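You operate a simulated robot arm through the tools that you are given. There is no shell and no other tool. Be economical: measure what you need, move in short steps, check, and stop when the job is done.

You are at the controls of a simulated two-armed robot. One attempt, no reset.

TASK
Wipe up the spill on the dressing table top with the green cloth and put it back.

Only the result counts: the job must be done as asked and must still hold three seconds after the hand-in. Knocking over, shifting, dropping, spilling or breaking anything else fails it. Flat cloth is picked up by pressing the open fingertips on it (5 to 10 N) and closing them slowly along it; thin cloth reads only 2 to 8 mm in the jaws.

THE ROBOT
Two 7-joint arms with two-finger parallel grippers on one trunk, on a base that drives. Base frame: it is fixed to the floor where the robot stands at the start and does not move with it; the origin is under the middle of the robot, x ahead of it, y to its left, z up. Readings come in cm, rad, newtons and seconds.
The left shoulder is at the start at [2, 11.3, 109.7], the right one opposite. With the tool pointing down near the work surface each hand reaches from about 20 to 60 cm from the robot's upright axis, wherever it stands, measured 20 degrees to its own side. Payload 1.57 kg a hand.
The tool frame of a hand sits at the grasp point between the pads (the TCP): z along the fingers, y along the line on which they close. The tips reach 3 cm beyond it. The gripper opens to 8 cm. The fingers are 1.7 cm wide and 1.2 cm thick; the gripper's body (4 by 8.2 cm) begins 8 cm behind the TCP.
Orientation is that of the tool frame in the base frame, as a unit quaternion [x, y, z, w]. With the fingers straight down and closing along the base's y, the tool's x points along the base's -x, its y along +y and its z along -z.

THE INTERFACE
- The arms move only by the tool servo_tool. It takes "left_steps", "right_steps" or both (then of equal length, played together; a hand with none holds still); each is a list that holds one entry, the list of rows, each a list of 6 numbers: the shift along the base's x, y, z in cm, then the turn, a rotation vector about the base's x, y, z in rad. In form: [[[tx, ty, tz, ax, ay, az], ...]]. A call has 1 to 10 rows; each row shifts and turns the commanded pose from where the row before left it. "left_claw" and "right_claw" are, for a hand that has rows, the closure, from 0 (fully open) to 1 (shut), set as the call begins (left out, the last holds). Each row takes 0.2 s and may step no farther than 5 cm and 0.15 rad from the row before; otherwise, or with a gripper value out of range, the whole call is refused. Where a pose cannot be reached the arm comes as near as it can. A force on the tool above 40 N (or 10 N above the force at the start of the call, whichever is more), or a blocked arm, ends the call early, and 0.2 s more pass. Each finger travels about 4.5 cm/s and halts on what it meets, pressing with about 23 N; the grip force reading is that of the motor and also rises with nothing between the fingers. The clock runs only during rows and for 0.2 s after the last one: add rows that do not move to give the fingers time. The reply holds the time, the measured pose of the TCP, the force on the tool along the base axes, the opening and the grip force, in the units named above and with some noise, with the torque about the TCP (base axes, N m) and any sound that the robot's microphone picked up.
- Cameras (640 x 400 px; columns grow to the right, rows downward): "scene" is now at [8.06, -2.53, 123.71]; the picture's right is [-0.26, -0.97, 0.00], its down [-0.49, 0.13, -0.86] and it looks along [0.83, -0.22, -0.51] (base axes); focal length 289 px, centre (320, 200). "left" rides on the left gripper at [7.2, 0.7, -12.2] in its tool frame; the picture's right is [-0.09, 1.00, 0.00], its down [-0.84, -0.08, -0.54] and it looks along [-0.54, -0.05, 0.84] (tool axes); focal length 238 px, centre (320, 200). "right" rides on the right gripper at [7.2, -0.7, -12.2] in its tool frame; the picture's right is [0.09, 1.00, 0.00], its down [-0.84, 0.08, -0.54] and it looks along [-0.54, 0.05, 0.84] (tool axes); focal length 238 px, centre (320, 200). There is no depth. A picture from a camera that has moved, and an enlarged one, comes with that camera's place and axes in the base frame and with its lens. The place of the scene camera against the robot may be out by one fixed shift of up to 2.5 cm in any direction.
- capture(camera): a new picture of that camera. It takes no simulated time.
- slide_trunk(by): slides the trunk up (or, below 0, down) by that many cm; the arms and the scene camera ride with it, the base frame stays. It gives what a move gives, with no picture.
- roll_base(legs): drives the robot by 1 to 6 legs, each [ahead, left, turn to the left] in cm, cm and rad, along the robot's own axes; the way and the turn of a leg run together, so that a leg with both is an arc; at most 150 cm and 3.142 rad a leg. The arms and the cameras ride along, it lands a little off, and it stops where it bumps. It gives what a move gives.
- aim_head(pan, tilt): turns the head with the scene camera to pan (to the left, within 1.396 rad either way) and tilt (down, from -0.506 to 1.204), counted from straight ahead of the robot. It gives what a move gives.
- close_up(camera, box): a new picture of the part [left, top, right, bottom] of that camera's present view, enlarged. It takes no simulated time.
- hand_in(): hands the job in; it is judged then, once.

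Work in short steps. Places have to be worked out from the pictures, the camera data and where the tool is seen: move nearer, look again, correct. Check each grasp and each placing, and mend what went wrong. You have 120 turns and 88 pictures in all, those below and enlarged ones among them. Open the grippers and draw the arms clear of the work before you hand the job in, unless the task says otherwise; then end with one line.

The tools are called after ">>>" as a command line: name --argument value ..., lists and objects as JSON in quotes. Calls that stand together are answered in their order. servo_tool: Moves the arms, as the interface text tells. Its arguments: {"type":"object","properties":{"left_steps":{"type":"array","items":{"type":"array","items":{"type":"array","items":{"type":"number"}}}},"left_claw":{"type":"number"},"right_steps":{"type":"array","items":{"type":"array","items":{"type":"array","items":{"type":"number"}}}},"right_claw":{"type":"number"}},"required":[]} The other tools are called the same way: slide_trunk (by) slides the trunk up or down; roll_base (legs) drives the base; aim_head (pan, tilt) turns the head that bears the scene camera; capture (camera) takes a picture; close_up (camera, box) takes an enlarged picture of a part of a camera's view; hand_in () hands the job in.

At the start:

```text
clock: 0.0
left_eef_pos: [46.42, 9.65, 102.85]
left_orientation: [-0.002, 1.0, -0.001, 0.0]
left_wrist_force: [0.1, 0.2, -0.5]
left_moment: [0.02, 0.01, -0.01]
left_width: 7.96
left_grip_force: 0.1
right_eef_pos: [41.98, -30.14, 103.52]
right_orientation: [0.0, 1.0, 0.001, 0.001]
right_wrist_force: [-0.3, 0.9, -0.1]
right_moment: [0.02, 0.0, -0.02]
right_width: 8.01
right_grip_force: 0.1
trunk travel left (down, up): [-15.0, 42.0]
robot x, y, heading: [0.05, 0.14, 0.001]
head pan, tilt: [-0.26, 0.534]
```

scene: 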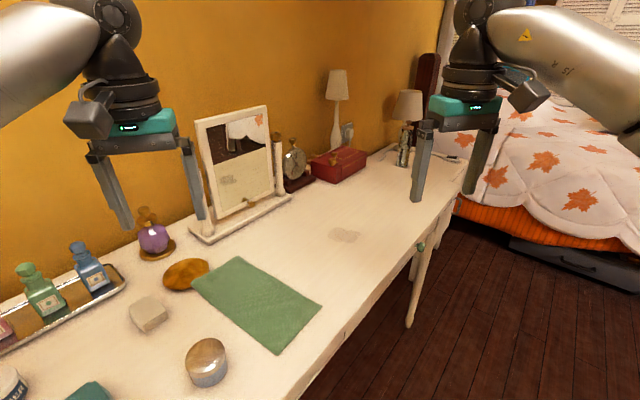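
right: 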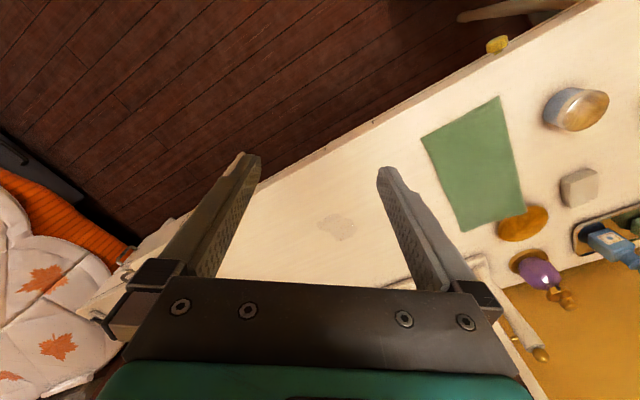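
left: 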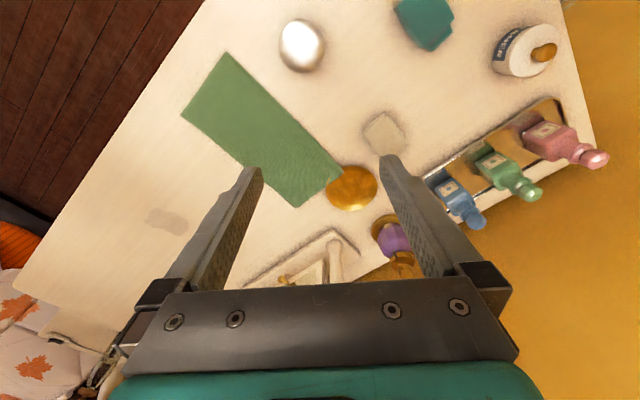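

The two wrist views put the table top at z≈75.8. The cloth is centred near (52, 0) and the spill is near (66.6, -24), with the table's normal turned about 0.585 rad to my left. I'll turn to face the table squarely and shift right, so the right hand reaches both the cloth and the spill.

>>> roll_base --legs '[[0, 0, 0.585], [0, -28, 0]]'

>>> aim_head --pan -0.2 --tilt 0.75

>>> capture --camera "scene"

>>> capture --camera "right"

>>> capture --camera "left"

```text
clock: 3.5
left_eef_pos: [48.88, 10.19, 102.81]
left_orientation: [-0.289, 0.957, 0.001, 0.0]
left_wrist_force: [0.4, 0.3, -0.1]
left_moment: [0.0, 0.02, -0.02]
left_width: 8.0
left_grip_force: 0.0
right_eef_pos: [67.04, -25.37, 103.67]
right_orientation: [-0.287, 0.958, 0.0, 0.0]
right_wrist_force: [-0.7, -0.6, 0.8]
right_moment: [0.06, 0.01, 0.0]
right_width: 7.99
right_grip_force: 0.1
trunk travel left (down, up): [-15.0, 42.0]
robot x, y, heading: [15.16, -23.74, 0.585]
head pan, tilt: [-0.26, 0.534]
```

```text
clock: 4.3
left_eef_pos: [48.82, 10.33, 102.77]
left_orientation: [-0.289, 0.957, 0.0, -0.001]
left_wrist_force: [0.0, -1.0, 0.4]
left_moment: [0.0, 0.03, 0.01]
left_width: 8.01
left_grip_force: 0.0
right_eef_pos: [66.99, -25.46, 103.62]
right_orientation: [-0.288, 0.958, 0.0, 0.0]
right_wrist_force: [0.3, 0.5, -0.3]
right_moment: [-0.02, -0.02, 0.02]
right_width: 7.99
right_grip_force: 0.0
trunk travel left (down, up): [-15.0, 42.0]
robot x, y, heading: [15.47, -22.92, 0.582]
head pan, tilt: [-0.201, 0.75]
```

```text
84 pictures are left
camera scene: at [22.19, -19.87, 121.84], right [0.37, -0.93, 0.0], down [-0.63, -0.25, -0.73], along [0.68, 0.27, -0.68], focal length 289 px, centre (320, 200)
```

scene: 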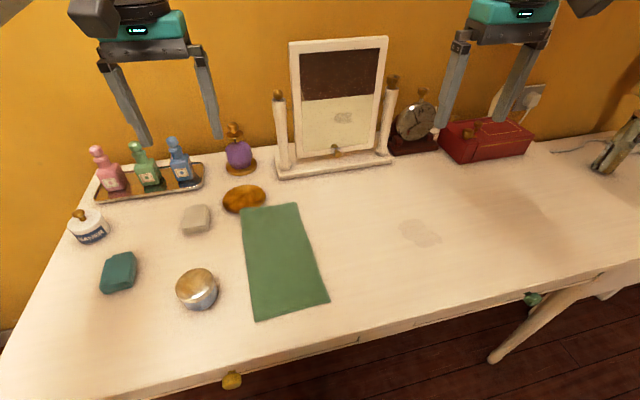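

```text
83 pictures are left
camera right: at [61.35, -29.99, 115.69], right [-0.63, 0.78, 0.0], down [0.66, 0.53, 0.54], along [0.42, 0.34, -0.84], focal length 238 px, centre (320, 200)
```

right: 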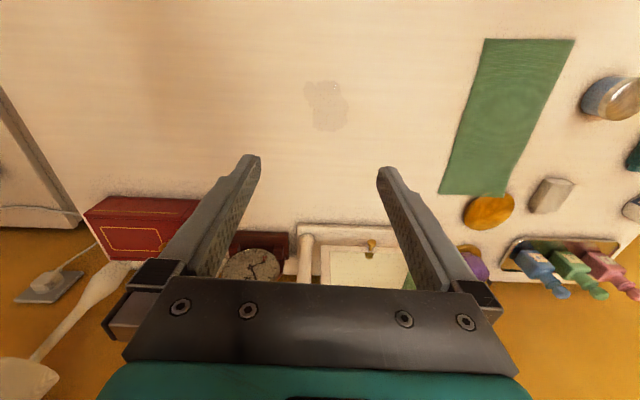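

```text
82 pictures are left
camera left: at [42.57, 6.87, 114.96], right [-0.47, 0.88, 0.0], down [0.74, 0.4, 0.54], along [0.48, 0.26, -0.84], focal length 238 px, centre (320, 200)
```

left: 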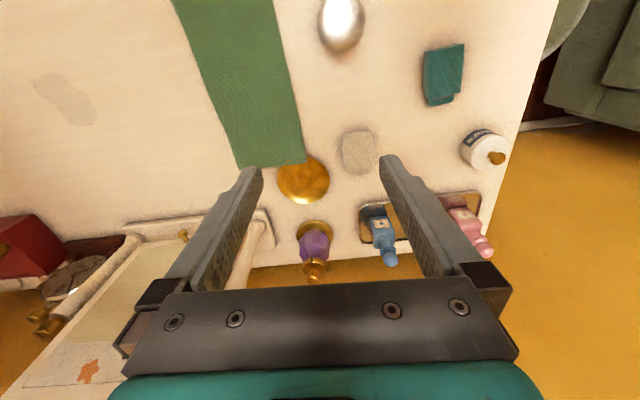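

The cloth's centre comes out at about (52, 0.5) and the spill at (66.6, -24.3), both in the right hand's range. I'll move the left hand aside and bring the right hand over the cloth's centre, still high.

>>> servo_tool --left_steps '[[[-1.9, 2.8, 0, 0, 0, 0], [-1.9, 2.8, 0, 0, 0, 0], [-1.9, 2.8, 0, 0, 0, 0], [-1.9, 2.8, 0, 0, 0, 0], [-1.9, 2.8, 0, 0, 0, 0], [-1.9, 2.8, 0, 0, 0, 0], [0, 0, 0, 0, 0, 0]]]' --right_steps '[[[-2.5, 4.3, 0, 0, 0, 0], [-2.5, 4.3, 0, 0, 0, 0], [-2.5, 4.3, 0, 0, 0, 0], [-2.5, 4.3, 0, 0, 0, 0], [-2.5, 4.3, 0, 0, 0, 0], [-2.5, 4.3, 0, 0, 0, 0], [0, 0, 0, 0, 0, 0]]]'

>>> capture --camera "right"

```text
clock: 5.9
left_eef_pos: [37.35, 27.05, 102.81]
left_orientation: [-0.288, 0.958, 0.0, 0.0]
left_wrist_force: [-0.2, -0.6, 0.0]
left_moment: [-0.02, 0.04, 0.0]
left_width: 7.98
left_grip_force: 0.1
right_eef_pos: [51.94, 0.38, 103.39]
right_orientation: [-0.287, 0.958, 0.0, 0.0]
right_wrist_force: [-0.3, -0.6, -1.6]
right_moment: [0.01, -0.01, 0.0]
right_width: 8.02
right_grip_force: 0.1
trunk travel left (down, up): [-15.0, 42.0]
robot x, y, heading: [15.43, -23.11, 0.581]
head pan, tilt: [-0.201, 0.75]
```

```text
81 pictures are left
camera right: at [46.35, -4.22, 115.66], right [-0.62, 0.78, 0.0], down [0.66, 0.52, 0.54], along [0.42, 0.34, -0.84], focal length 238 px, centre (320, 200)
```

right: 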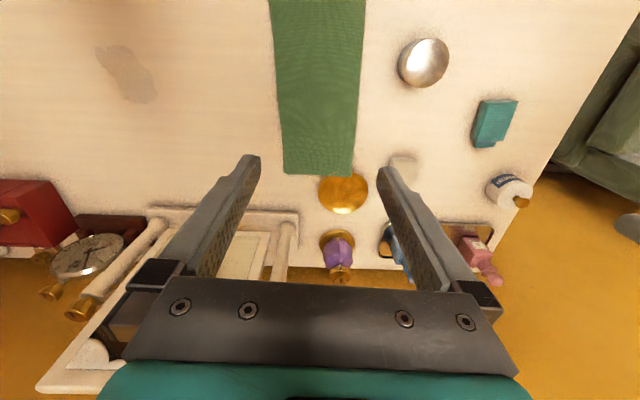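

The hand is centred over the cloth. I'll partly close the fingers so only a little cloth gets gathered, then descend in stages.

>>> servo_tool --right_steps '[[[0, 0, -4, 0, 0, 0], [0, 0, -4, 0, 0, 0], [0, 0, -4, 0, 0, 0], [0, 0, -4, 0, 0, 0], [0, 0, -4, 0, 0, 0], [0, 0, -2, 0, 0, 0], [0, 0, 0, 0, 0, 0]]]' --right_claw 0.68

>>> capture --camera "right"

>>> capture --camera "scene"

```text
clock: 7.5
left_eef_pos: [37.53, 27.2, 102.9]
left_orientation: [-0.288, 0.958, 0.0, 0.0]
left_wrist_force: [0.3, 0.3, 0.7]
left_moment: [0.01, 0.0, -0.01]
left_width: 7.98
left_grip_force: 0.1
right_eef_pos: [52.0, 0.5, 81.47]
right_orientation: [-0.287, 0.958, 0.0, 0.001]
right_wrist_force: [0.6, 0.1, 0.2]
right_moment: [-0.04, 0.03, 0.01]
right_width: 2.59
right_grip_force: 0.2
trunk travel left (down, up): [-15.0, 42.0]
robot x, y, heading: [15.3, -23.51, 0.582]
head pan, tilt: [-0.201, 0.75]
```

```text
80 pictures are left
camera right: at [46.35, -4.28, 93.62], right [-0.63, 0.78, 0.0], down [0.66, 0.53, 0.54], along [0.42, 0.34, -0.84], focal length 238 px, centre (320, 200)
```

right: 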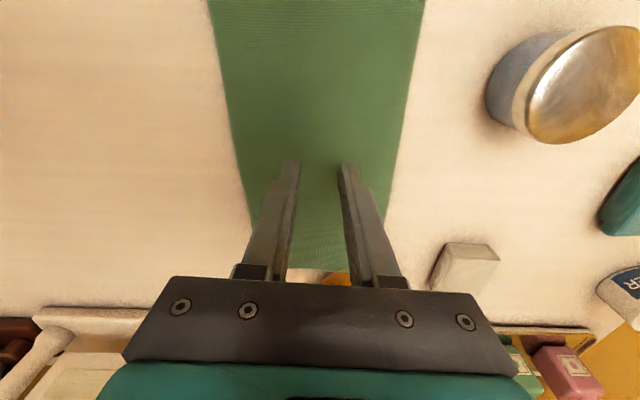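

```text
79 pictures are left
camera scene: at [22.18, -19.87, 121.83], right [0.37, -0.93, 0.0], down [-0.63, -0.25, -0.73], along [0.68, 0.27, -0.68], focal length 289 px, centre (320, 200)
```

scene: 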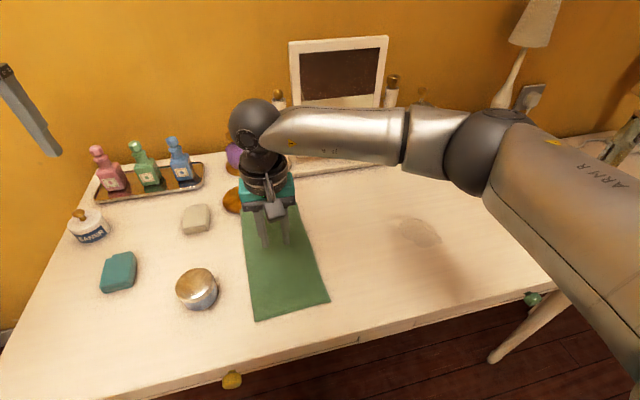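

The fingers are centred over the cloth and the surroundings are clear. I'll lower slowly to find contact.

>>> servo_tool --right_steps '[[[0, 0, -0.8, 0, 0, 0], [0, 0, -0.6, 0, 0, 0], [0, 0, -0.5, 0, 0, 0], [0, 0, -0.3, 0, 0, 0], [0, 0, -0.3, 0, 0, 0]]]'

```text
clock: 8.7
left_eef_pos: [37.4, 27.07, 102.97]
left_orientation: [-0.289, 0.957, 0.0, 0.0]
left_wrist_force: [-0.1, 0.3, -0.8]
left_moment: [-0.03, -0.03, -0.01]
left_width: 7.98
left_grip_force: 0.1
right_eef_pos: [52.05, 0.35, 79.14]
right_orientation: [-0.286, 0.958, 0.001, 0.001]
right_wrist_force: [0.0, -1.2, 9.1]
right_moment: [-0.11, 0.02, 0.03]
right_width: 2.58
right_grip_force: 0.0
trunk travel left (down, up): [-15.0, 42.0]
robot x, y, heading: [15.16, -22.75, 0.586]
head pan, tilt: [-0.201, 0.75]
```

Contact reads 9 N. I'll try a short 4 cm press-and-drag towards the spill to see whether the cloth follows flat.

>>> servo_tool --right_steps '[[[0.55, -0.83, 0, 0, 0, 0], [0.55, -0.83, 0, 0, 0, 0], [0.55, -0.83, 0, 0, 0, 0], [0.55, -0.83, 0, 0, 0, 0], [0, 0, 0, 0, 0, 0]]]'

>>> capture --camera "scene"

>>> capture --camera "right"

```text
clock: 9.9
left_eef_pos: [37.48, 27.12, 102.81]
left_orientation: [-0.288, 0.958, 0.0, 0.0]
left_wrist_force: [-0.2, 0.3, 0.5]
left_moment: [-0.01, 0.01, 0.0]
left_width: 7.99
left_grip_force: 0.0
right_eef_pos: [54.12, -2.9, 79.19]
right_orientation: [-0.288, 0.958, 0.0, 0.0]
right_wrist_force: [-1.5, 2.0, 12.5]
right_moment: [0.05, 0.07, 0.03]
right_width: 2.56
right_grip_force: 0.0
trunk travel left (down, up): [-15.0, 42.0]
robot x, y, heading: [15.59, -23.28, 0.586]
head pan, tilt: [-0.201, 0.75]
```

```text
78 pictures are left
camera scene: at [22.11, -19.89, 121.84], right [0.37, -0.93, 0.0], down [-0.63, -0.25, -0.73], along [0.68, 0.27, -0.68], focal length 289 px, centre (320, 200)
```

scene: 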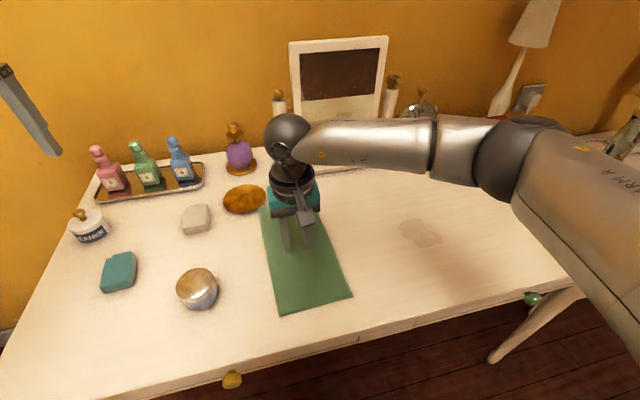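

```text
77 pictures are left
camera right: at [48.55, -7.53, 91.27], right [-0.63, 0.78, 0.0], down [0.66, 0.52, 0.54], along [0.42, 0.34, -0.84], focal length 238 px, centre (320, 200)
```

right: 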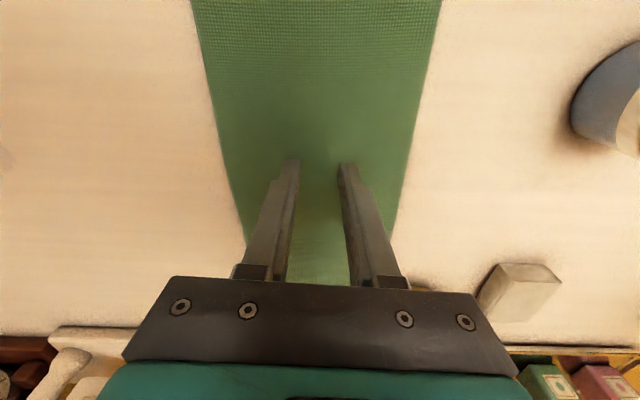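

The cloth follows the press flat, with no wrinkles. I'll keep dragging towards the spill.

>>> servo_tool --right_steps '[[[0.63, -1.07, 0, 0, 0, 0], [0.63, -1.07, 0, 0, 0, 0], [0.63, -1.07, 0, 0, 0, 0], [0.63, -1.07, 0, 0, 0, 0], [0.63, -1.07, 0, 0, 0, 0], [0.63, -1.07, 0, 0, 0, 0], [0.63, -1.07, 0, 0, 0, 0], [0.63, -1.07, 0, 0, 0, 0], [0.63, -1.07, 0, 0, 0, 0], [0.63, -1.07, 0, 0, 0, 0]]]'

>>> capture --camera "right"

```text
clock: 12.1
left_eef_pos: [37.44, 27.11, 102.85]
left_orientation: [-0.288, 0.958, 0.0, 0.0]
left_wrist_force: [0.1, -0.1, -0.3]
left_moment: [0.02, -0.01, -0.01]
left_width: 8.0
left_grip_force: 0.2
right_eef_pos: [60.39, -13.56, 79.17]
right_orientation: [-0.287, 0.958, 0.0, 0.0]
right_wrist_force: [-2.7, 2.3, 18.3]
right_moment: [0.11, 0.1, 0.02]
right_width: 2.56
right_grip_force: 0.0
trunk travel left (down, up): [-15.0, 42.0]
robot x, y, heading: [15.17, -23.56, 0.581]
head pan, tilt: [-0.201, 0.75]
```

```text
76 pictures are left
camera right: at [54.8, -18.23, 91.26], right [-0.63, 0.78, 0.0], down [0.65, 0.53, 0.54], along [0.42, 0.34, -0.84], focal length 238 px, centre (320, 200)
```

right: 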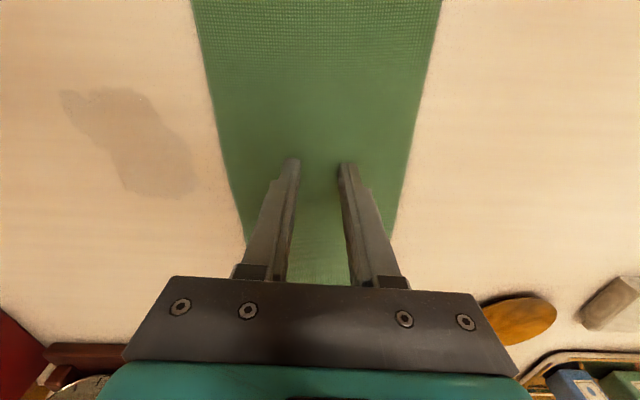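

The spill spans about 8 × 7 cm (n 38.7–46.3, t 53.5–60.3 in table axes). The force has crept up to 18 N, so I'll ease up a little and pass over it.

>>> servo_tool --right_steps '[[[0.83, -1.25, 0.15, 0, 0, 0], [0.83, -1.25, 0, 0, 0, 0], [0.83, -1.25, 0, 0, 0, 0], [0.83, -1.25, 0, 0, 0, 0], [0.83, -1.25, 0, 0, 0, 0], [0.83, -1.25, 0, 0, 0, 0], [0.83, -1.25, 0, 0, 0, 0], [0.83, -1.25, 0, 0, 0, 0], [0.83, -1.25, 0, 0, 0, 0], [0.83, -1.25, 0, 0, 0, 0]]]'

>>> capture --camera "scene"

```text
clock: 14.3
left_eef_pos: [37.64, 27.09, 102.92]
left_orientation: [-0.288, 0.958, 0.001, 0.0]
left_wrist_force: [-0.1, 0.1, -0.2]
left_moment: [0.03, 0.01, 0.0]
left_width: 8.01
left_grip_force: 0.0
right_eef_pos: [68.7, -26.1, 79.36]
right_orientation: [-0.287, 0.958, 0.0, 0.0]
right_wrist_force: [-0.6, -0.4, 0.0]
right_moment: [0.05, 0.03, 0.0]
right_width: 2.54
right_grip_force: 0.0
trunk travel left (down, up): [-15.0, 42.0]
robot x, y, heading: [15.5, -23.22, 0.585]
head pan, tilt: [-0.201, 0.75]
```

```text
75 pictures are left
camera scene: at [22.18, -19.88, 121.83], right [0.37, -0.93, 0.0], down [-0.63, -0.25, -0.73], along [0.68, 0.27, -0.68], focal length 289 px, centre (320, 200)
```

scene: 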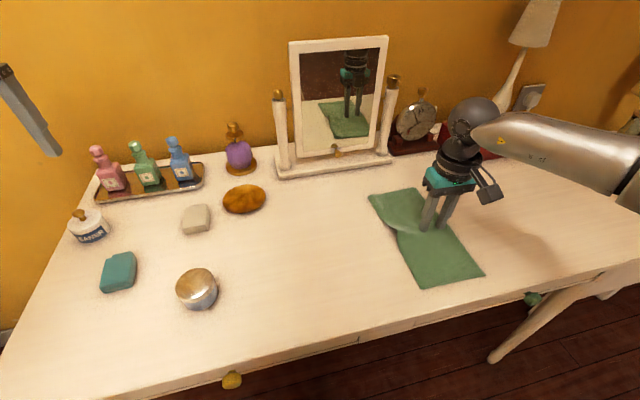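

I eased up too much: contact was lost and the cloth wrinkled a bit behind the fingers. I'll look closer.

>>> capture --camera "right"

>>> close_up --camera "scene" --box '[340, 160, 500, 300]'

```text
74 pictures are left
camera right: at [63.15, -30.72, 91.36], right [-0.62, 0.78, 0.0], down [0.66, 0.53, 0.54], along [0.42, 0.34, -0.84], focal length 238 px, centre (320, 200)
```

right: 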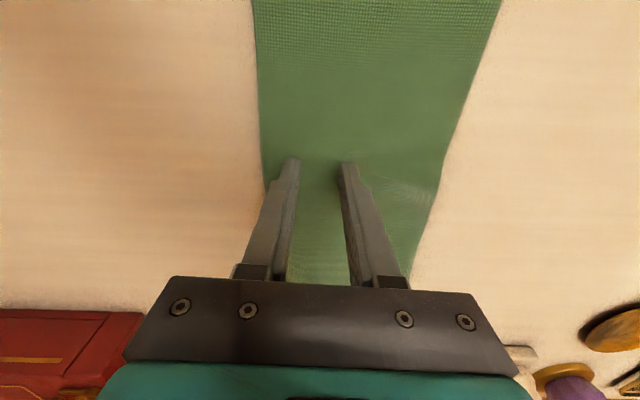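

```text
2.86 times, centred on (420, 230) of scene
camera zoom: at [22.18, -19.88, 121.83], right [0.37, -0.93, 0.0], down [-0.63, -0.25, -0.73], along [0.68, 0.27, -0.68], focal length 826 px, centre (34, 114)
```

zoom: 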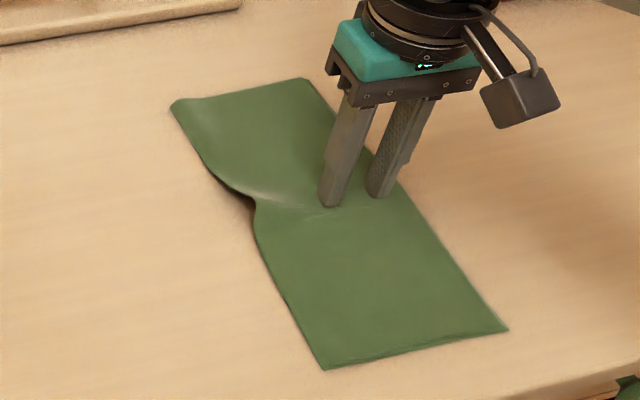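

The cloth lies over the spill with only a small buckle. I'll lift slightly, move the fingers back to the cloth's middle, and press again.

>>> servo_tool --right_steps '[[[0, 0, 1, 0, 0, 0], [-0.7, 1.05, 0, 0, 0, 0], [-0.7, 1.05, 0, 0, 0, 0], [0, 0, -0.7, 0, 0, 0], [0, 0, -0.35, 0, 0, 0], [0, 0, -0.05, 0, 0, 0], [0, 0, -0.05, 0, 0, 0]]]'

```text
clock: 15.9
left_eef_pos: [37.51, 27.12, 102.91]
left_orientation: [-0.287, 0.958, 0.0, 0.001]
left_wrist_force: [0.0, 0.6, 0.4]
left_moment: [-0.02, -0.02, 0.02]
left_width: 7.99
left_grip_force: 0.1
right_eef_pos: [67.37, -23.97, 79.28]
right_orientation: [-0.287, 0.958, 0.0, 0.001]
right_wrist_force: [-0.9, -1.2, 7.7]
right_moment: [-0.04, 0.02, 0.02]
right_width: 2.56
right_grip_force: 0.0
trunk travel left (down, up): [-15.0, 42.0]
robot x, y, heading: [14.86, -23.11, 0.583]
head pan, tilt: [-0.201, 0.75]
```

At 7.7 N the press is right. I'll scrub back and forth across the spill with the cloth under the fingers.

>>> servo_tool --right_steps '[[[0.83, 0.55, 0, 0, 0, 0], [0.83, 0.55, 0, 0, 0, 0], [-0.83, -0.55, 0, 0, 0, 0], [-0.83, -0.55, 0, 0, 0, 0], [-0.83, -0.55, 0, 0, 0, 0], [-0.83, -0.55, 0, 0, 0, 0], [-0.83, -0.55, 0, 0, 0, 0], [0.83, 0.55, 0, 0, 0, 0], [0.83, 0.55, 0, 0, 0, 0], [0.83, 0.55, 0, 0, 0, 0]]]'

>>> servo_tool --right_steps '[[[0.55, -0.83, 0, 0, 0, 0], [0.55, -0.83, 0, 0, 0, 0], [0.55, -0.83, 0, 0, 0, 0], [-0.55, 0.83, 0, 0, 0, 0], [-0.55, 0.83, 0, 0, 0, 0], [-0.55, 0.83, 0, 0, 0, 0], [-0.55, 0.83, 0, 0, 0, 0], [-0.55, 0.83, 0, 0, 0, 0], [-0.55, 0.83, 0, 0, 0, 0]]]'

>>> capture --camera "scene"

```text
clock: 18.1
left_eef_pos: [37.22, 27.16, 102.87]
left_orientation: [-0.289, 0.957, 0.0, 0.0]
left_wrist_force: [0.6, -0.7, -0.2]
left_moment: [-0.01, 0.04, -0.03]
left_width: 7.98
left_grip_force: 0.0
right_eef_pos: [67.23, -23.91, 79.21]
right_orientation: [-0.287, 0.958, -0.001, 0.001]
right_wrist_force: [-5.0, -3.5, 15.4]
right_moment: [-0.08, 0.16, -0.01]
right_width: 2.57
right_grip_force: 0.0
trunk travel left (down, up): [-15.0, 42.0]
robot x, y, heading: [15.09, -23.33, 0.583]
head pan, tilt: [-0.201, 0.75]
```

```text
clock: 20.1
left_eef_pos: [37.53, 27.09, 102.86]
left_orientation: [-0.289, 0.957, 0.0, -0.001]
left_wrist_force: [-0.3, 0.6, 0.8]
left_moment: [0.0, 0.02, -0.04]
left_width: 7.98
left_grip_force: 0.1
right_eef_pos: [65.66, -21.61, 79.26]
right_orientation: [-0.287, 0.958, 0.001, 0.001]
right_wrist_force: [4.3, -6.2, 20.7]
right_moment: [-0.16, -0.08, 0.02]
right_width: 2.49
right_grip_force: 0.1
trunk travel left (down, up): [-15.0, 42.0]
robot x, y, heading: [15.71, -23.51, 0.588]
head pan, tilt: [-0.201, 0.75]
```

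```text
72 pictures are left
camera scene: at [22.08, -19.92, 121.85], right [0.37, -0.93, 0.0], down [-0.63, -0.25, -0.73], along [0.68, 0.27, -0.68], focal length 289 px, centre (320, 200)
```

scene: 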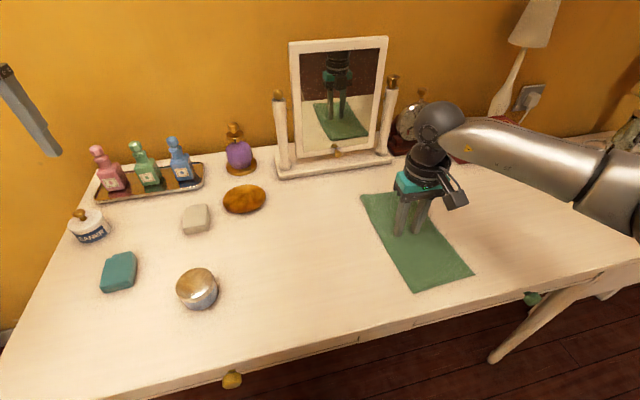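

The cloth is flat and covers the spill. I'll drag it 8 cm back to see what is left, easing the pressure slightly.

>>> servo_tool --right_steps '[[[-0.55, 0.83, 0.05, 0, 0, 0], [-0.55, 0.83, 0, 0, 0, 0], [-0.55, 0.83, 0, 0, 0, 0], [-0.55, 0.83, 0, 0, 0, 0], [-0.55, 0.83, 0, 0, 0, 0], [-0.55, 0.83, 0, 0, 0, 0], [-0.55, 0.83, 0, 0, 0, 0], [-0.55, 0.83, 0, 0, 0, 0]]]'

>>> capture --camera "right"

>>> close_up --camera "scene" --box '[320, 160, 480, 300]'

```text
clock: 21.9
left_eef_pos: [37.46, 26.98, 102.86]
left_orientation: [-0.288, 0.958, -0.001, -0.001]
left_wrist_force: [0.2, 0.7, 0.4]
left_moment: [0.01, 0.02, -0.02]
left_width: 8.01
left_grip_force: 0.0
right_eef_pos: [61.19, -14.98, 79.27]
right_orientation: [-0.287, 0.958, 0.0, 0.001]
right_wrist_force: [3.8, -4.8, 15.9]
right_moment: [-0.15, -0.1, 0.01]
right_width: 2.57
right_grip_force: 0.0
trunk travel left (down, up): [-15.0, 42.0]
robot x, y, heading: [15.29, -23.15, 0.582]
head pan, tilt: [-0.201, 0.75]
```

```text
71 pictures are left
camera right: at [55.58, -19.52, 91.27], right [-0.63, 0.78, 0.0], down [0.66, 0.53, 0.54], along [0.42, 0.34, -0.84], focal length 238 px, centre (320, 200)
```

right: 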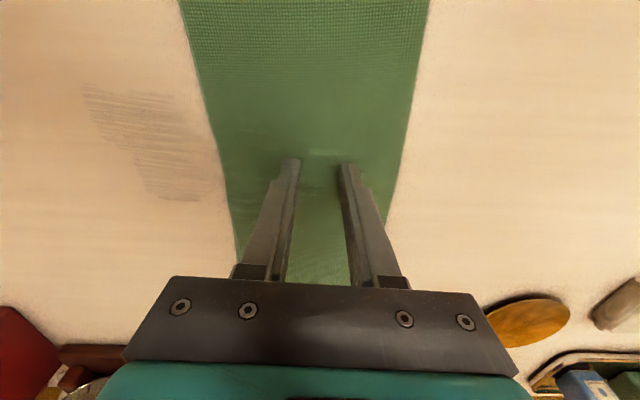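

```text
2.86 times, centred on (400, 230) of scene
camera zoom: at [22.11, -19.92, 121.84], right [0.37, -0.93, 0.0], down [-0.63, -0.25, -0.73], along [0.68, 0.27, -0.68], focal length 826 px, centre (91, 114)
```

zoom: 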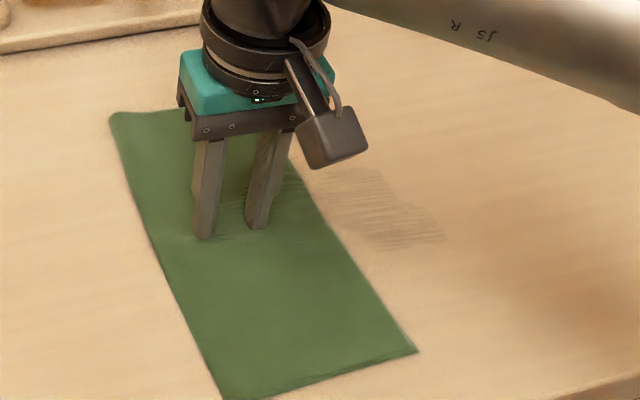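

The spill has faded to streaks, so the strokes are working and it needs more. I'll make another long stroke forwards, drifting a little towards me.

>>> servo_tool --right_steps '[[[0.71, -1.45, 0, 0, 0, 0], [0.71, -1.45, 0, 0, 0, 0], [0.71, -1.45, 0, 0, 0, 0], [0.71, -1.45, 0, 0, 0, 0], [0.71, -1.45, 0, 0, 0, 0], [0.71, -1.45, 0, 0, 0, 0], [0.71, -1.45, 0, 0, 0, 0], [0.71, -1.45, 0, 0, 0, 0], [0.71, -1.45, 0, 0, 0, 0], [0.71, -1.45, 0, 0, 0, 0]]]'

>>> capture --camera "scene"

```text
clock: 24.1
left_eef_pos: [37.54, 27.2, 102.72]
left_orientation: [-0.289, 0.957, 0.0, 0.0]
left_wrist_force: [-0.5, -0.1, 0.2]
left_moment: [0.02, -0.01, 0.03]
left_width: 8.0
left_grip_force: 0.0
right_eef_pos: [68.35, -29.39, 79.22]
right_orientation: [-0.287, 0.958, 0.0, 0.0]
right_wrist_force: [-2.2, 3.4, 9.8]
right_moment: [0.08, 0.09, -0.01]
right_width: 2.56
right_grip_force: 0.1
trunk travel left (down, up): [-15.0, 42.0]
robot x, y, heading: [15.08, -23.54, 0.582]
head pan, tilt: [-0.201, 0.75]
```

```text
69 pictures are left
camera scene: at [22.09, -19.84, 121.84], right [0.37, -0.93, 0.0], down [-0.63, -0.25, -0.73], along [0.68, 0.27, -0.68], focal length 289 px, centre (320, 200)
```

scene: 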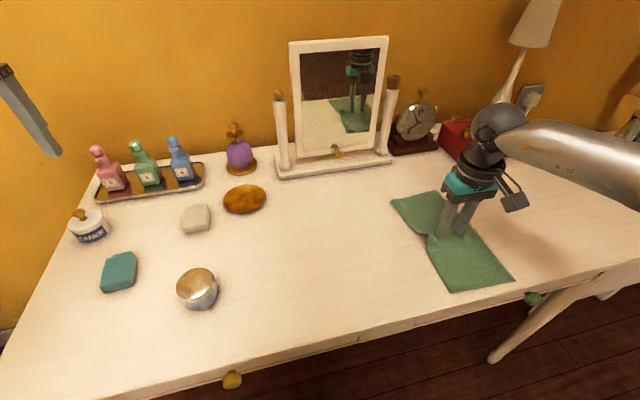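

It moved well, with a slight buckle. Now the stroke back.

>>> servo_tool --right_steps '[[[-0.88, 1.34, 0, 0, 0, 0], [-0.88, 1.34, 0, 0, 0, 0], [-0.88, 1.34, 0, 0, 0, 0], [-0.88, 1.34, 0, 0, 0, 0], [-0.7, 1.45, 0, 0, 0, 0], [-0.7, 1.45, 0, 0, 0, 0], [-0.7, 1.45, 0, 0, 0, 0], [-0.7, 1.45, 0, 0, 0, 0], [-0.7, 1.45, 0, 0, 0, 0], [-0.7, 1.45, 0, 0, 0, 0]]]'

>>> capture --camera "right"

>>> capture --camera "scene"

```text
clock: 26.3
left_eef_pos: [37.52, 27.11, 102.84]
left_orientation: [-0.289, 0.957, 0.0, 0.001]
left_wrist_force: [-0.5, -0.5, -0.6]
left_moment: [-0.02, 0.01, 0.0]
left_width: 8.02
left_grip_force: 0.0
right_eef_pos: [60.75, -15.26, 79.22]
right_orientation: [-0.287, 0.958, 0.0, 0.001]
right_wrist_force: [2.0, -3.7, 11.0]
right_moment: [-0.09, -0.02, 0.01]
right_width: 2.53
right_grip_force: 0.0
trunk travel left (down, up): [-15.0, 42.0]
robot x, y, heading: [15.3, -23.39, 0.583]
head pan, tilt: [-0.201, 0.75]
```

```text
68 pictures are left
camera right: at [55.07, -19.95, 91.27], right [-0.62, 0.78, 0.0], down [0.65, 0.53, 0.54], along [0.43, 0.34, -0.84], focal length 238 px, centre (320, 200)
```

right: 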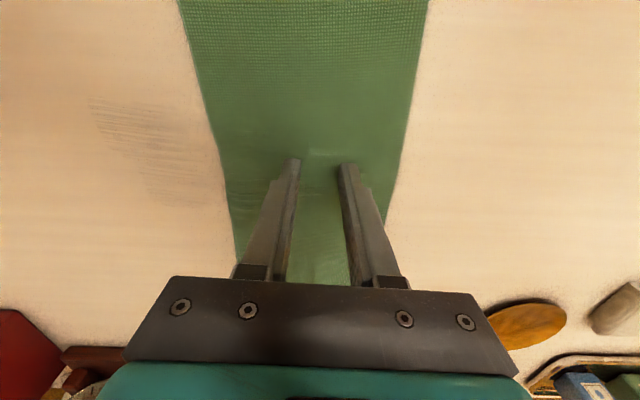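

```text
67 pictures are left
camera scene: at [22.13, -19.91, 121.84], right [0.37, -0.93, 0.0], down [-0.63, -0.25, -0.73], along [0.68, 0.27, -0.68], focal length 289 px, centre (320, 200)
```

scene: 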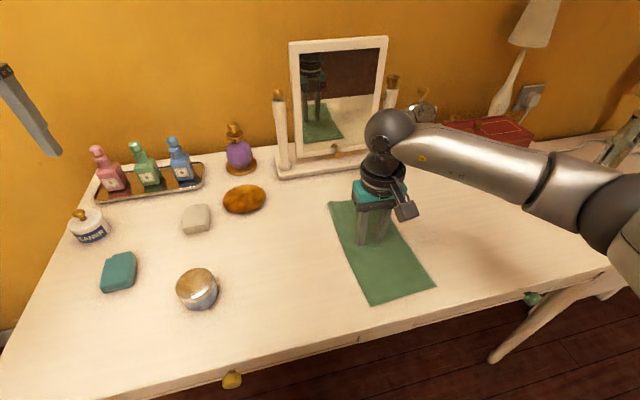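

It has faded further and the cloth is flat again. I'll make two more round strokes at slightly different depths.

>>> servo_tool --right_steps '[[[0.88, -1.34, 0, 0, 0, 0], [0.88, -1.34, 0, 0, 0, 0], [0.88, -1.34, 0, 0, 0, 0], [0.88, -1.34, 0, 0, 0, 0], [0.88, -1.34, 0, 0, 0, 0], [0.88, -1.34, 0, 0, 0, 0], [0.88, -1.34, 0, 0, 0, 0], [0.88, -1.34, 0, 0, 0, 0], [0.88, -1.34, 0, 0, 0, 0], [0.88, -1.34, 0, 0, 0, 0]]]'

>>> servo_tool --right_steps '[[[-0.88, 1.34, 0, 0, 0, 0], [-0.88, 1.34, 0, 0, 0, 0], [-0.88, 1.34, 0, 0, 0, 0], [-0.88, 1.34, 0, 0, 0, 0], [-0.88, 1.34, 0, 0, 0, 0], [-0.88, 1.34, 0, 0, 0, 0], [-0.88, 1.34, 0, 0, 0, 0], [-0.88, 1.34, 0, 0, 0, 0], [-0.88, 1.34, 0, 0, 0, 0], [-0.88, 1.34, 0, 0, 0, 0]]]'

>>> capture --camera "right"

>>> capture --camera "scene"

```text
clock: 28.5
left_eef_pos: [37.53, 27.14, 102.79]
left_orientation: [-0.288, 0.958, 0.0, 0.0]
left_wrist_force: [-0.2, 0.3, 0.1]
left_moment: [-0.01, 0.0, 0.01]
left_width: 7.99
left_grip_force: 0.1
right_eef_pos: [69.53, -28.7, 79.19]
right_orientation: [-0.288, 0.958, 0.0, 0.001]
right_wrist_force: [-1.9, 1.1, 7.1]
right_moment: [0.09, 0.09, 0.03]
right_width: 2.53
right_grip_force: 0.1
trunk travel left (down, up): [-15.0, 42.0]
robot x, y, heading: [15.35, -23.61, 0.584]
head pan, tilt: [-0.201, 0.75]
```

```text
clock: 30.7
left_eef_pos: [37.55, 27.1, 102.87]
left_orientation: [-0.288, 0.958, 0.0, 0.0]
left_wrist_force: [0.8, -0.2, 0.6]
left_moment: [-0.01, -0.02, 0.0]
left_width: 8.0
left_grip_force: 0.1
right_eef_pos: [60.54, -15.37, 79.17]
right_orientation: [-0.287, 0.958, 0.0, -0.001]
right_wrist_force: [2.2, -2.9, 7.5]
right_moment: [-0.07, -0.02, 0.02]
right_width: 2.55
right_grip_force: 0.1
trunk travel left (down, up): [-15.0, 42.0]
robot x, y, heading: [15.28, -23.46, 0.581]
head pan, tilt: [-0.201, 0.75]
```

```text
66 pictures are left
camera right: at [55.01, -19.97, 91.29], right [-0.62, 0.78, 0.0], down [0.66, 0.53, 0.54], along [0.42, 0.34, -0.84], focal length 238 px, centre (320, 200)
```

right: 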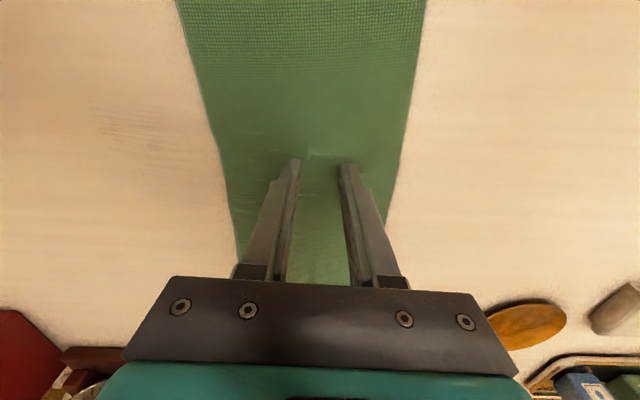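

```text
65 pictures are left
camera scene: at [22.15, -19.9, 121.84], right [0.37, -0.93, 0.0], down [-0.63, -0.25, -0.73], along [0.68, 0.27, -0.68], focal length 289 px, centre (320, 200)
```

scene: 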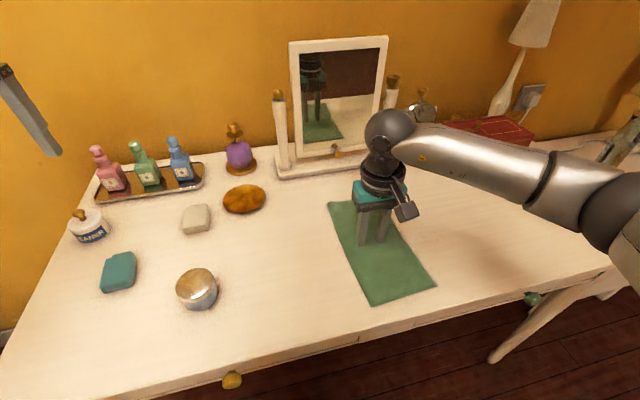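

Nearly gone. I'll make two more round strokes, lowering by a hair to keep the pressure up.

>>> servo_tool --right_steps '[[[0.88, -1.34, -0.04, 0, 0, 0], [0.88, -1.34, 0, 0, 0, 0], [0.88, -1.34, 0, 0, 0, 0], [0.88, -1.34, 0, 0, 0, 0], [0.88, -1.34, 0, 0, 0, 0], [0.88, -1.34, 0, 0, 0, 0], [0.88, -1.34, 0, 0, 0, 0], [0.88, -1.34, 0, 0, 0, 0], [0.88, -1.34, 0, 0, 0, 0], [0.88, -1.34, 0, 0, 0, 0]]]'

>>> servo_tool --right_steps '[[[-0.88, 1.34, 0, 0, 0, 0], [-0.88, 1.34, 0, 0, 0, 0], [-0.88, 1.34, 0, 0, 0, 0], [-0.88, 1.34, 0, 0, 0, 0], [-0.88, 1.34, 0, 0, 0, 0], [-0.88, 1.34, 0, 0, 0, 0], [-0.88, 1.34, 0, 0, 0, 0], [-0.88, 1.34, 0, 0, 0, 0], [-0.88, 1.34, 0, 0, 0, 0], [-0.88, 1.34, 0, 0, 0, 0]]]'

>>> servo_tool --right_steps '[[[0.88, -1.34, 0, 0, 0, 0], [0.88, -1.34, 0, 0, 0, 0], [0.88, -1.34, 0, 0, 0, 0], [0.88, -1.34, 0, 0, 0, 0], [0.88, -1.34, 0, 0, 0, 0], [0.88, -1.34, 0, 0, 0, 0], [0.88, -1.34, 0, 0, 0, 0], [0.88, -1.34, 0, 0, 0, 0], [0.88, -1.34, 0, 0, 0, 0], [0.88, -1.34, 0, 0, 0, 0]]]'

>>> servo_tool --right_steps '[[[-0.88, 1.34, 0, 0, 0, 0], [-0.88, 1.34, 0, 0, 0, 0], [-0.88, 1.34, 0, 0, 0, 0], [-0.88, 1.34, 0, 0, 0, 0], [-0.88, 1.34, 0, 0, 0, 0], [-0.88, 1.34, 0, 0, 0, 0], [-0.88, 1.34, 0, 0, 0, 0], [-0.88, 1.34, 0, 0, 0, 0], [-0.88, 1.34, 0, 0, 0, 0], [-0.88, 1.34, 0, 0, 0, 0]]]'

>>> capture --camera "right"

>>> close_up --camera "scene" --box '[320, 160, 480, 300]'

```text
clock: 32.9
left_eef_pos: [37.42, 27.16, 102.91]
left_orientation: [-0.288, 0.958, -0.001, 0.0]
left_wrist_force: [0.1, 0.0, 0.7]
left_moment: [0.0, 0.01, 0.01]
left_width: 7.99
left_grip_force: 0.1
right_eef_pos: [69.48, -28.39, 79.16]
right_orientation: [-0.287, 0.958, 0.001, 0.002]
right_wrist_force: [-3.0, 4.3, 13.3]
right_moment: [0.1, 0.09, 0.01]
right_width: 2.54
right_grip_force: 0.1
trunk travel left (down, up): [-15.0, 42.0]
robot x, y, heading: [15.27, -23.29, 0.58]
head pan, tilt: [-0.201, 0.75]
```

```text
clock: 35.1
left_eef_pos: [37.57, 26.99, 102.97]
left_orientation: [-0.288, 0.957, 0.0, 0.0]
left_wrist_force: [0.3, 0.5, -0.1]
left_moment: [-0.01, -0.04, -0.02]
left_width: 8.01
left_grip_force: 0.1
right_eef_pos: [60.64, -15.43, 79.17]
right_orientation: [-0.287, 0.958, -0.001, 0.001]
right_wrist_force: [3.8, -5.8, 17.9]
right_moment: [-0.17, -0.08, 0.01]
right_width: 2.51
right_grip_force: 0.1
trunk travel left (down, up): [-15.0, 42.0]
robot x, y, heading: [15.46, -23.25, 0.583]
head pan, tilt: [-0.201, 0.75]
```

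```text
clock: 37.3
left_eef_pos: [37.38, 27.18, 102.9]
left_orientation: [-0.288, 0.958, -0.001, 0.0]
left_wrist_force: [0.0, 0.3, 0.5]
left_moment: [0.01, -0.03, 0.03]
left_width: 8.02
left_grip_force: 0.1
right_eef_pos: [69.49, -28.82, 79.21]
right_orientation: [-0.287, 0.958, -0.001, 0.001]
right_wrist_force: [-3.1, 3.7, 11.7]
right_moment: [0.15, 0.08, 0.0]
right_width: 2.57
right_grip_force: 0.3
trunk travel left (down, up): [-15.0, 42.0]
robot x, y, heading: [15.58, -23.15, 0.585]
head pan, tilt: [-0.201, 0.75]
```

```text
clock: 39.5
left_eef_pos: [37.47, 27.01, 102.92]
left_orientation: [-0.288, 0.958, 0.0, -0.001]
left_wrist_force: [0.2, -0.3, 0.4]
left_moment: [-0.02, -0.02, 0.0]
left_width: 7.99
left_grip_force: 0.1
right_eef_pos: [60.68, -15.41, 79.11]
right_orientation: [-0.287, 0.958, 0.0, 0.001]
right_wrist_force: [4.1, -7.3, 21.5]
right_moment: [-0.17, -0.09, -0.01]
right_width: 2.51
right_grip_force: 0.1
trunk travel left (down, up): [-15.0, 42.0]
robot x, y, heading: [15.46, -23.24, 0.587]
head pan, tilt: [-0.201, 0.75]
```

```text
64 pictures are left
camera right: at [55.01, -19.98, 91.26], right [-0.62, 0.78, 0.0], down [0.65, 0.52, 0.54], along [0.43, 0.34, -0.84], focal length 238 px, centre (320, 200)
```

right: 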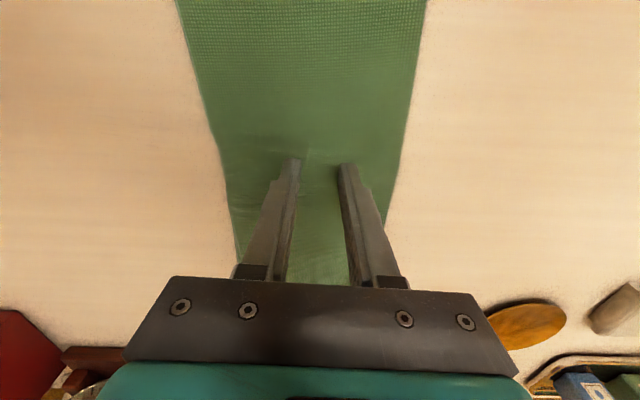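

```text
2.86 times, centred on (400, 230) of scene
camera zoom: at [22.09, -19.95, 121.85], right [0.37, -0.93, 0.0], down [-0.63, -0.25, -0.73], along [0.68, 0.27, -0.68], focal length 826 px, centre (91, 114)
```

zoom: 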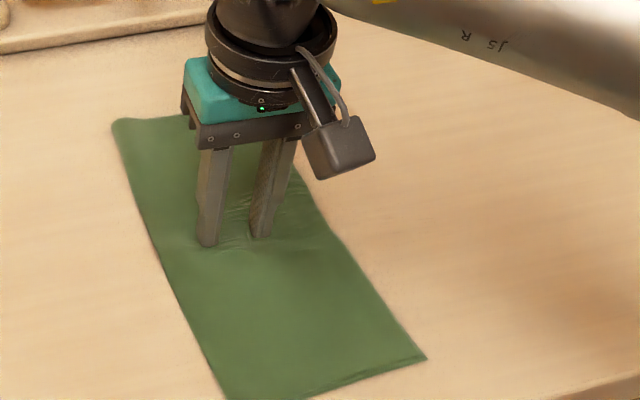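

It looks clean; I'll check the spot enlarged.

>>> close_up --camera "right" --box '[20, 50, 240, 230]'

```text
2.22 times, centred on (130, 140) of right
camera zoom: at [55.01, -19.98, 91.26], right [-0.62, 0.78, 0.0], down [0.65, 0.52, 0.54], along [0.43, 0.34, -0.84], focal length 530 px, centre (742, 333)
```

zoom: 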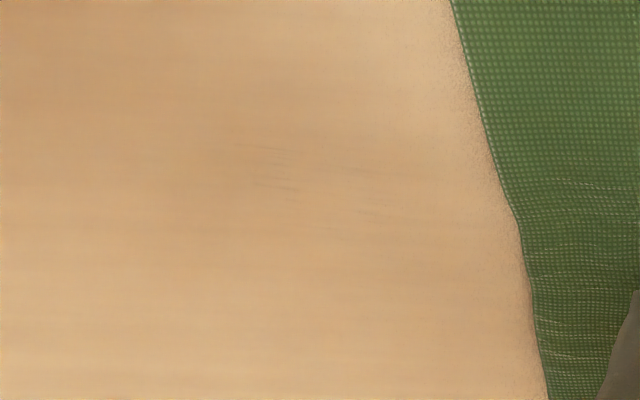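

Very faint streaks remain at the near, right part of the spot (n≈40). I'll stroke there again, shifted about 2 cm nearer to me.

>>> servo_tool --right_steps '[[[0.71, -1.45, 0.02, 0, 0, 0], [0.71, -1.45, 0, 0, 0, 0], [0.71, -1.45, 0, 0, 0, 0], [0.71, -1.45, 0, 0, 0, 0], [0.71, -1.45, 0, 0, 0, 0], [0.71, -1.45, 0, 0, 0, 0], [0.71, -1.45, 0, 0, 0, 0], [0.88, -1.34, 0, 0, 0, 0], [0.88, -1.34, 0, 0, 0, 0], [0.88, -1.34, 0, 0, 0, 0]]]'

>>> servo_tool --right_steps '[[[-0.88, 1.34, 0, 0, 0, 0], [-0.88, 1.34, 0, 0, 0, 0], [-0.88, 1.34, 0, 0, 0, 0], [-0.88, 1.34, 0, 0, 0, 0], [-0.88, 1.34, 0, 0, 0, 0], [-0.88, 1.34, 0, 0, 0, 0], [-0.88, 1.34, 0, 0, 0, 0], [-0.88, 1.34, 0, 0, 0, 0], [-0.88, 1.34, 0, 0, 0, 0], [-0.88, 1.34, 0, 0, 0, 0]]]'

>>> servo_tool --right_steps '[[[0.88, -1.34, 0, 0, 0, 0], [0.88, -1.34, 0, 0, 0, 0], [0.88, -1.34, 0, 0, 0, 0], [0.88, -1.34, 0, 0, 0, 0], [0.88, -1.34, 0, 0, 0, 0], [0.88, -1.34, 0, 0, 0, 0], [0.88, -1.34, 0, 0, 0, 0], [0.88, -1.34, 0, 0, 0, 0], [0.88, -1.34, 0, 0, 0, 0], [0.88, -1.34, 0, 0, 0, 0]]]'

>>> servo_tool --right_steps '[[[-0.88, 1.34, 0, 0, 0, 0], [-0.88, 1.34, 0, 0, 0, 0], [-0.88, 1.34, 0, 0, 0, 0], [-0.88, 1.34, 0, 0, 0, 0], [-0.88, 1.34, 0, 0, 0, 0], [-0.71, 1.45, 0, 0, 0, 0], [-0.71, 1.45, 0, 0, 0, 0], [-0.71, 1.45, 0, 0, 0, 0], [-0.71, 1.45, 0, 0, 0, 0], [-0.71, 1.45, 0, 0, 0, 0]]]'

>>> close_up --camera "right" --box '[20, 50, 240, 230]'

>>> capture --camera "scene"

```text
clock: 41.7
left_eef_pos: [37.51, 27.07, 102.73]
left_orientation: [-0.289, 0.957, 0.0, 0.0]
left_wrist_force: [-0.1, -0.5, 0.7]
left_moment: [0.0, 0.02, 0.0]
left_width: 8.02
left_grip_force: 0.0
right_eef_pos: [68.26, -29.35, 79.15]
right_orientation: [-0.288, 0.958, 0.0, 0.0]
right_wrist_force: [-2.8, 3.5, 13.5]
right_moment: [0.13, 0.1, 0.0]
right_width: 2.56
right_grip_force: 0.1
trunk travel left (down, up): [-15.0, 42.0]
robot x, y, heading: [15.11, -23.19, 0.585]
head pan, tilt: [-0.201, 0.75]
```

```text
clock: 43.9
left_eef_pos: [37.5, 27.01, 102.9]
left_orientation: [-0.289, 0.957, 0.001, 0.0]
left_wrist_force: [-0.5, 0.7, 0.5]
left_moment: [0.03, 0.01, 0.02]
left_width: 7.99
left_grip_force: 0.0
right_eef_pos: [59.45, -16.08, 79.18]
right_orientation: [-0.287, 0.958, 0.0, 0.001]
right_wrist_force: [2.8, -4.3, 13.5]
right_moment: [-0.11, -0.05, 0.01]
right_width: 2.56
right_grip_force: 0.0
trunk travel left (down, up): [-15.0, 42.0]
robot x, y, heading: [15.46, -23.13, 0.586]
head pan, tilt: [-0.201, 0.75]
```

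```text
clock: 46.1
left_eef_pos: [37.51, 27.02, 102.84]
left_orientation: [-0.288, 0.957, -0.001, 0.0]
left_wrist_force: [-0.1, 0.3, 0.2]
left_moment: [0.02, 0.0, -0.01]
left_width: 8.02
left_grip_force: 0.1
right_eef_pos: [68.27, -29.37, 79.18]
right_orientation: [-0.288, 0.958, 0.001, 0.001]
right_wrist_force: [-2.7, 2.5, 12.2]
right_moment: [0.11, 0.07, 0.01]
right_width: 2.54
right_grip_force: 0.0
trunk travel left (down, up): [-15.0, 42.0]
robot x, y, heading: [15.39, -23.28, 0.581]
head pan, tilt: [-0.201, 0.75]
```

```text
clock: 48.3
left_eef_pos: [37.41, 26.97, 103.0]
left_orientation: [-0.289, 0.957, 0.001, -0.001]
left_wrist_force: [-0.1, -0.1, 0.1]
left_moment: [-0.02, -0.01, -0.03]
left_width: 8.02
left_grip_force: 0.1
right_eef_pos: [60.4, -15.58, 79.15]
right_orientation: [-0.287, 0.958, 0.0, 0.0]
right_wrist_force: [3.4, -6.7, 20.7]
right_moment: [-0.2, -0.09, 0.07]
right_width: 2.54
right_grip_force: 0.0
trunk travel left (down, up): [-15.0, 42.0]
robot x, y, heading: [15.17, -23.14, 0.584]
head pan, tilt: [-0.201, 0.75]
```

```text
2.22 times, centred on (130, 140) of right
camera zoom: at [54.7, -20.18, 91.26], right [-0.62, 0.78, 0.0], down [0.66, 0.52, 0.54], along [0.43, 0.34, -0.84], focal length 530 px, centre (742, 333)
```

zoom: 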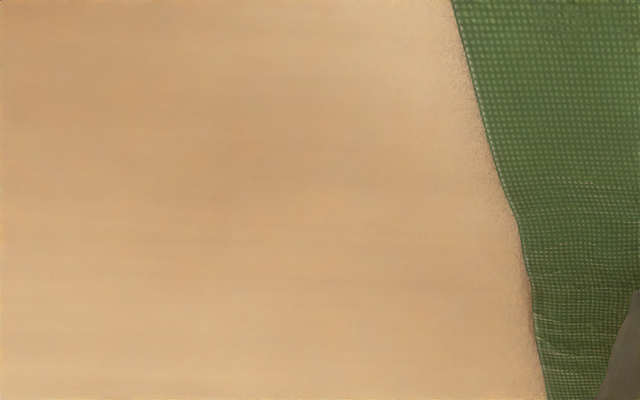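

```text
60 pictures are left
camera scene: at [22.08, -19.94, 121.85], right [0.37, -0.93, 0.0], down [-0.63, -0.25, -0.73], along [0.68, 0.27, -0.68], focal length 289 px, centre (320, 200)
```

scene: 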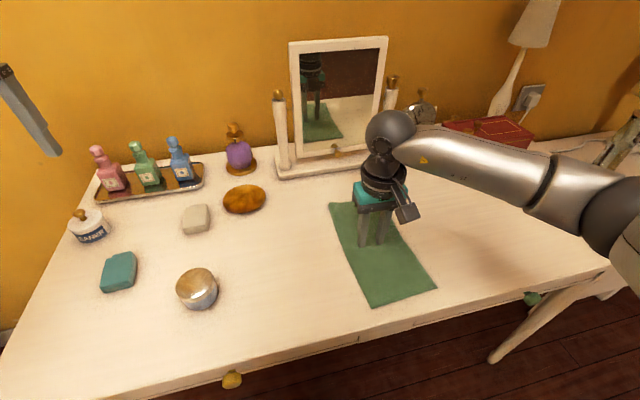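

The table is clean. The cloth has to travel about (-9.0, +17.2) to its original place, so I'll drag it most of the way and check.

>>> servo_tool --right_steps '[[[-0.9, 1.7, 0.03, 0, 0, 0], [-0.9, 1.7, 0, 0, 0, 0], [-0.9, 1.7, 0, 0, 0, 0], [-0.9, 1.7, 0, 0, 0, 0], [-0.9, 1.7, 0, 0, 0, 0], [-0.9, 1.7, 0, 0, 0, 0], [-0.9, 1.7, 0, 0, 0, 0], [-0.9, 1.7, 0, 0, 0, 0], [-0.9, 1.7, 0, 0, 0, 0]]]'

>>> capture --camera "scene"

```text
clock: 50.3
left_eef_pos: [37.43, 26.93, 102.95]
left_orientation: [-0.289, 0.957, 0.0, 0.0]
left_wrist_force: [-1.0, -0.2, 0.2]
left_moment: [0.0, 0.0, -0.01]
left_width: 7.99
left_grip_force: 0.1
right_eef_pos: [52.4, -0.22, 79.17]
right_orientation: [-0.288, 0.958, 0.0, 0.001]
right_wrist_force: [2.3, -5.5, 16.7]
right_moment: [-0.17, -0.08, 0.04]
right_width: 2.56
right_grip_force: 0.1
trunk travel left (down, up): [-15.0, 42.0]
robot x, y, heading: [15.31, -23.28, 0.586]
head pan, tilt: [-0.201, 0.75]
```

```text
59 pictures are left
camera scene: at [22.12, -19.97, 121.85], right [0.37, -0.93, 0.0], down [-0.63, -0.25, -0.73], along [0.68, 0.27, -0.68], focal length 289 px, centre (320, 200)
```

scene: 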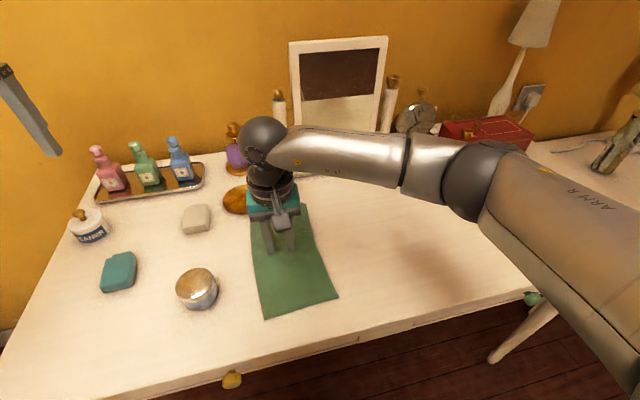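

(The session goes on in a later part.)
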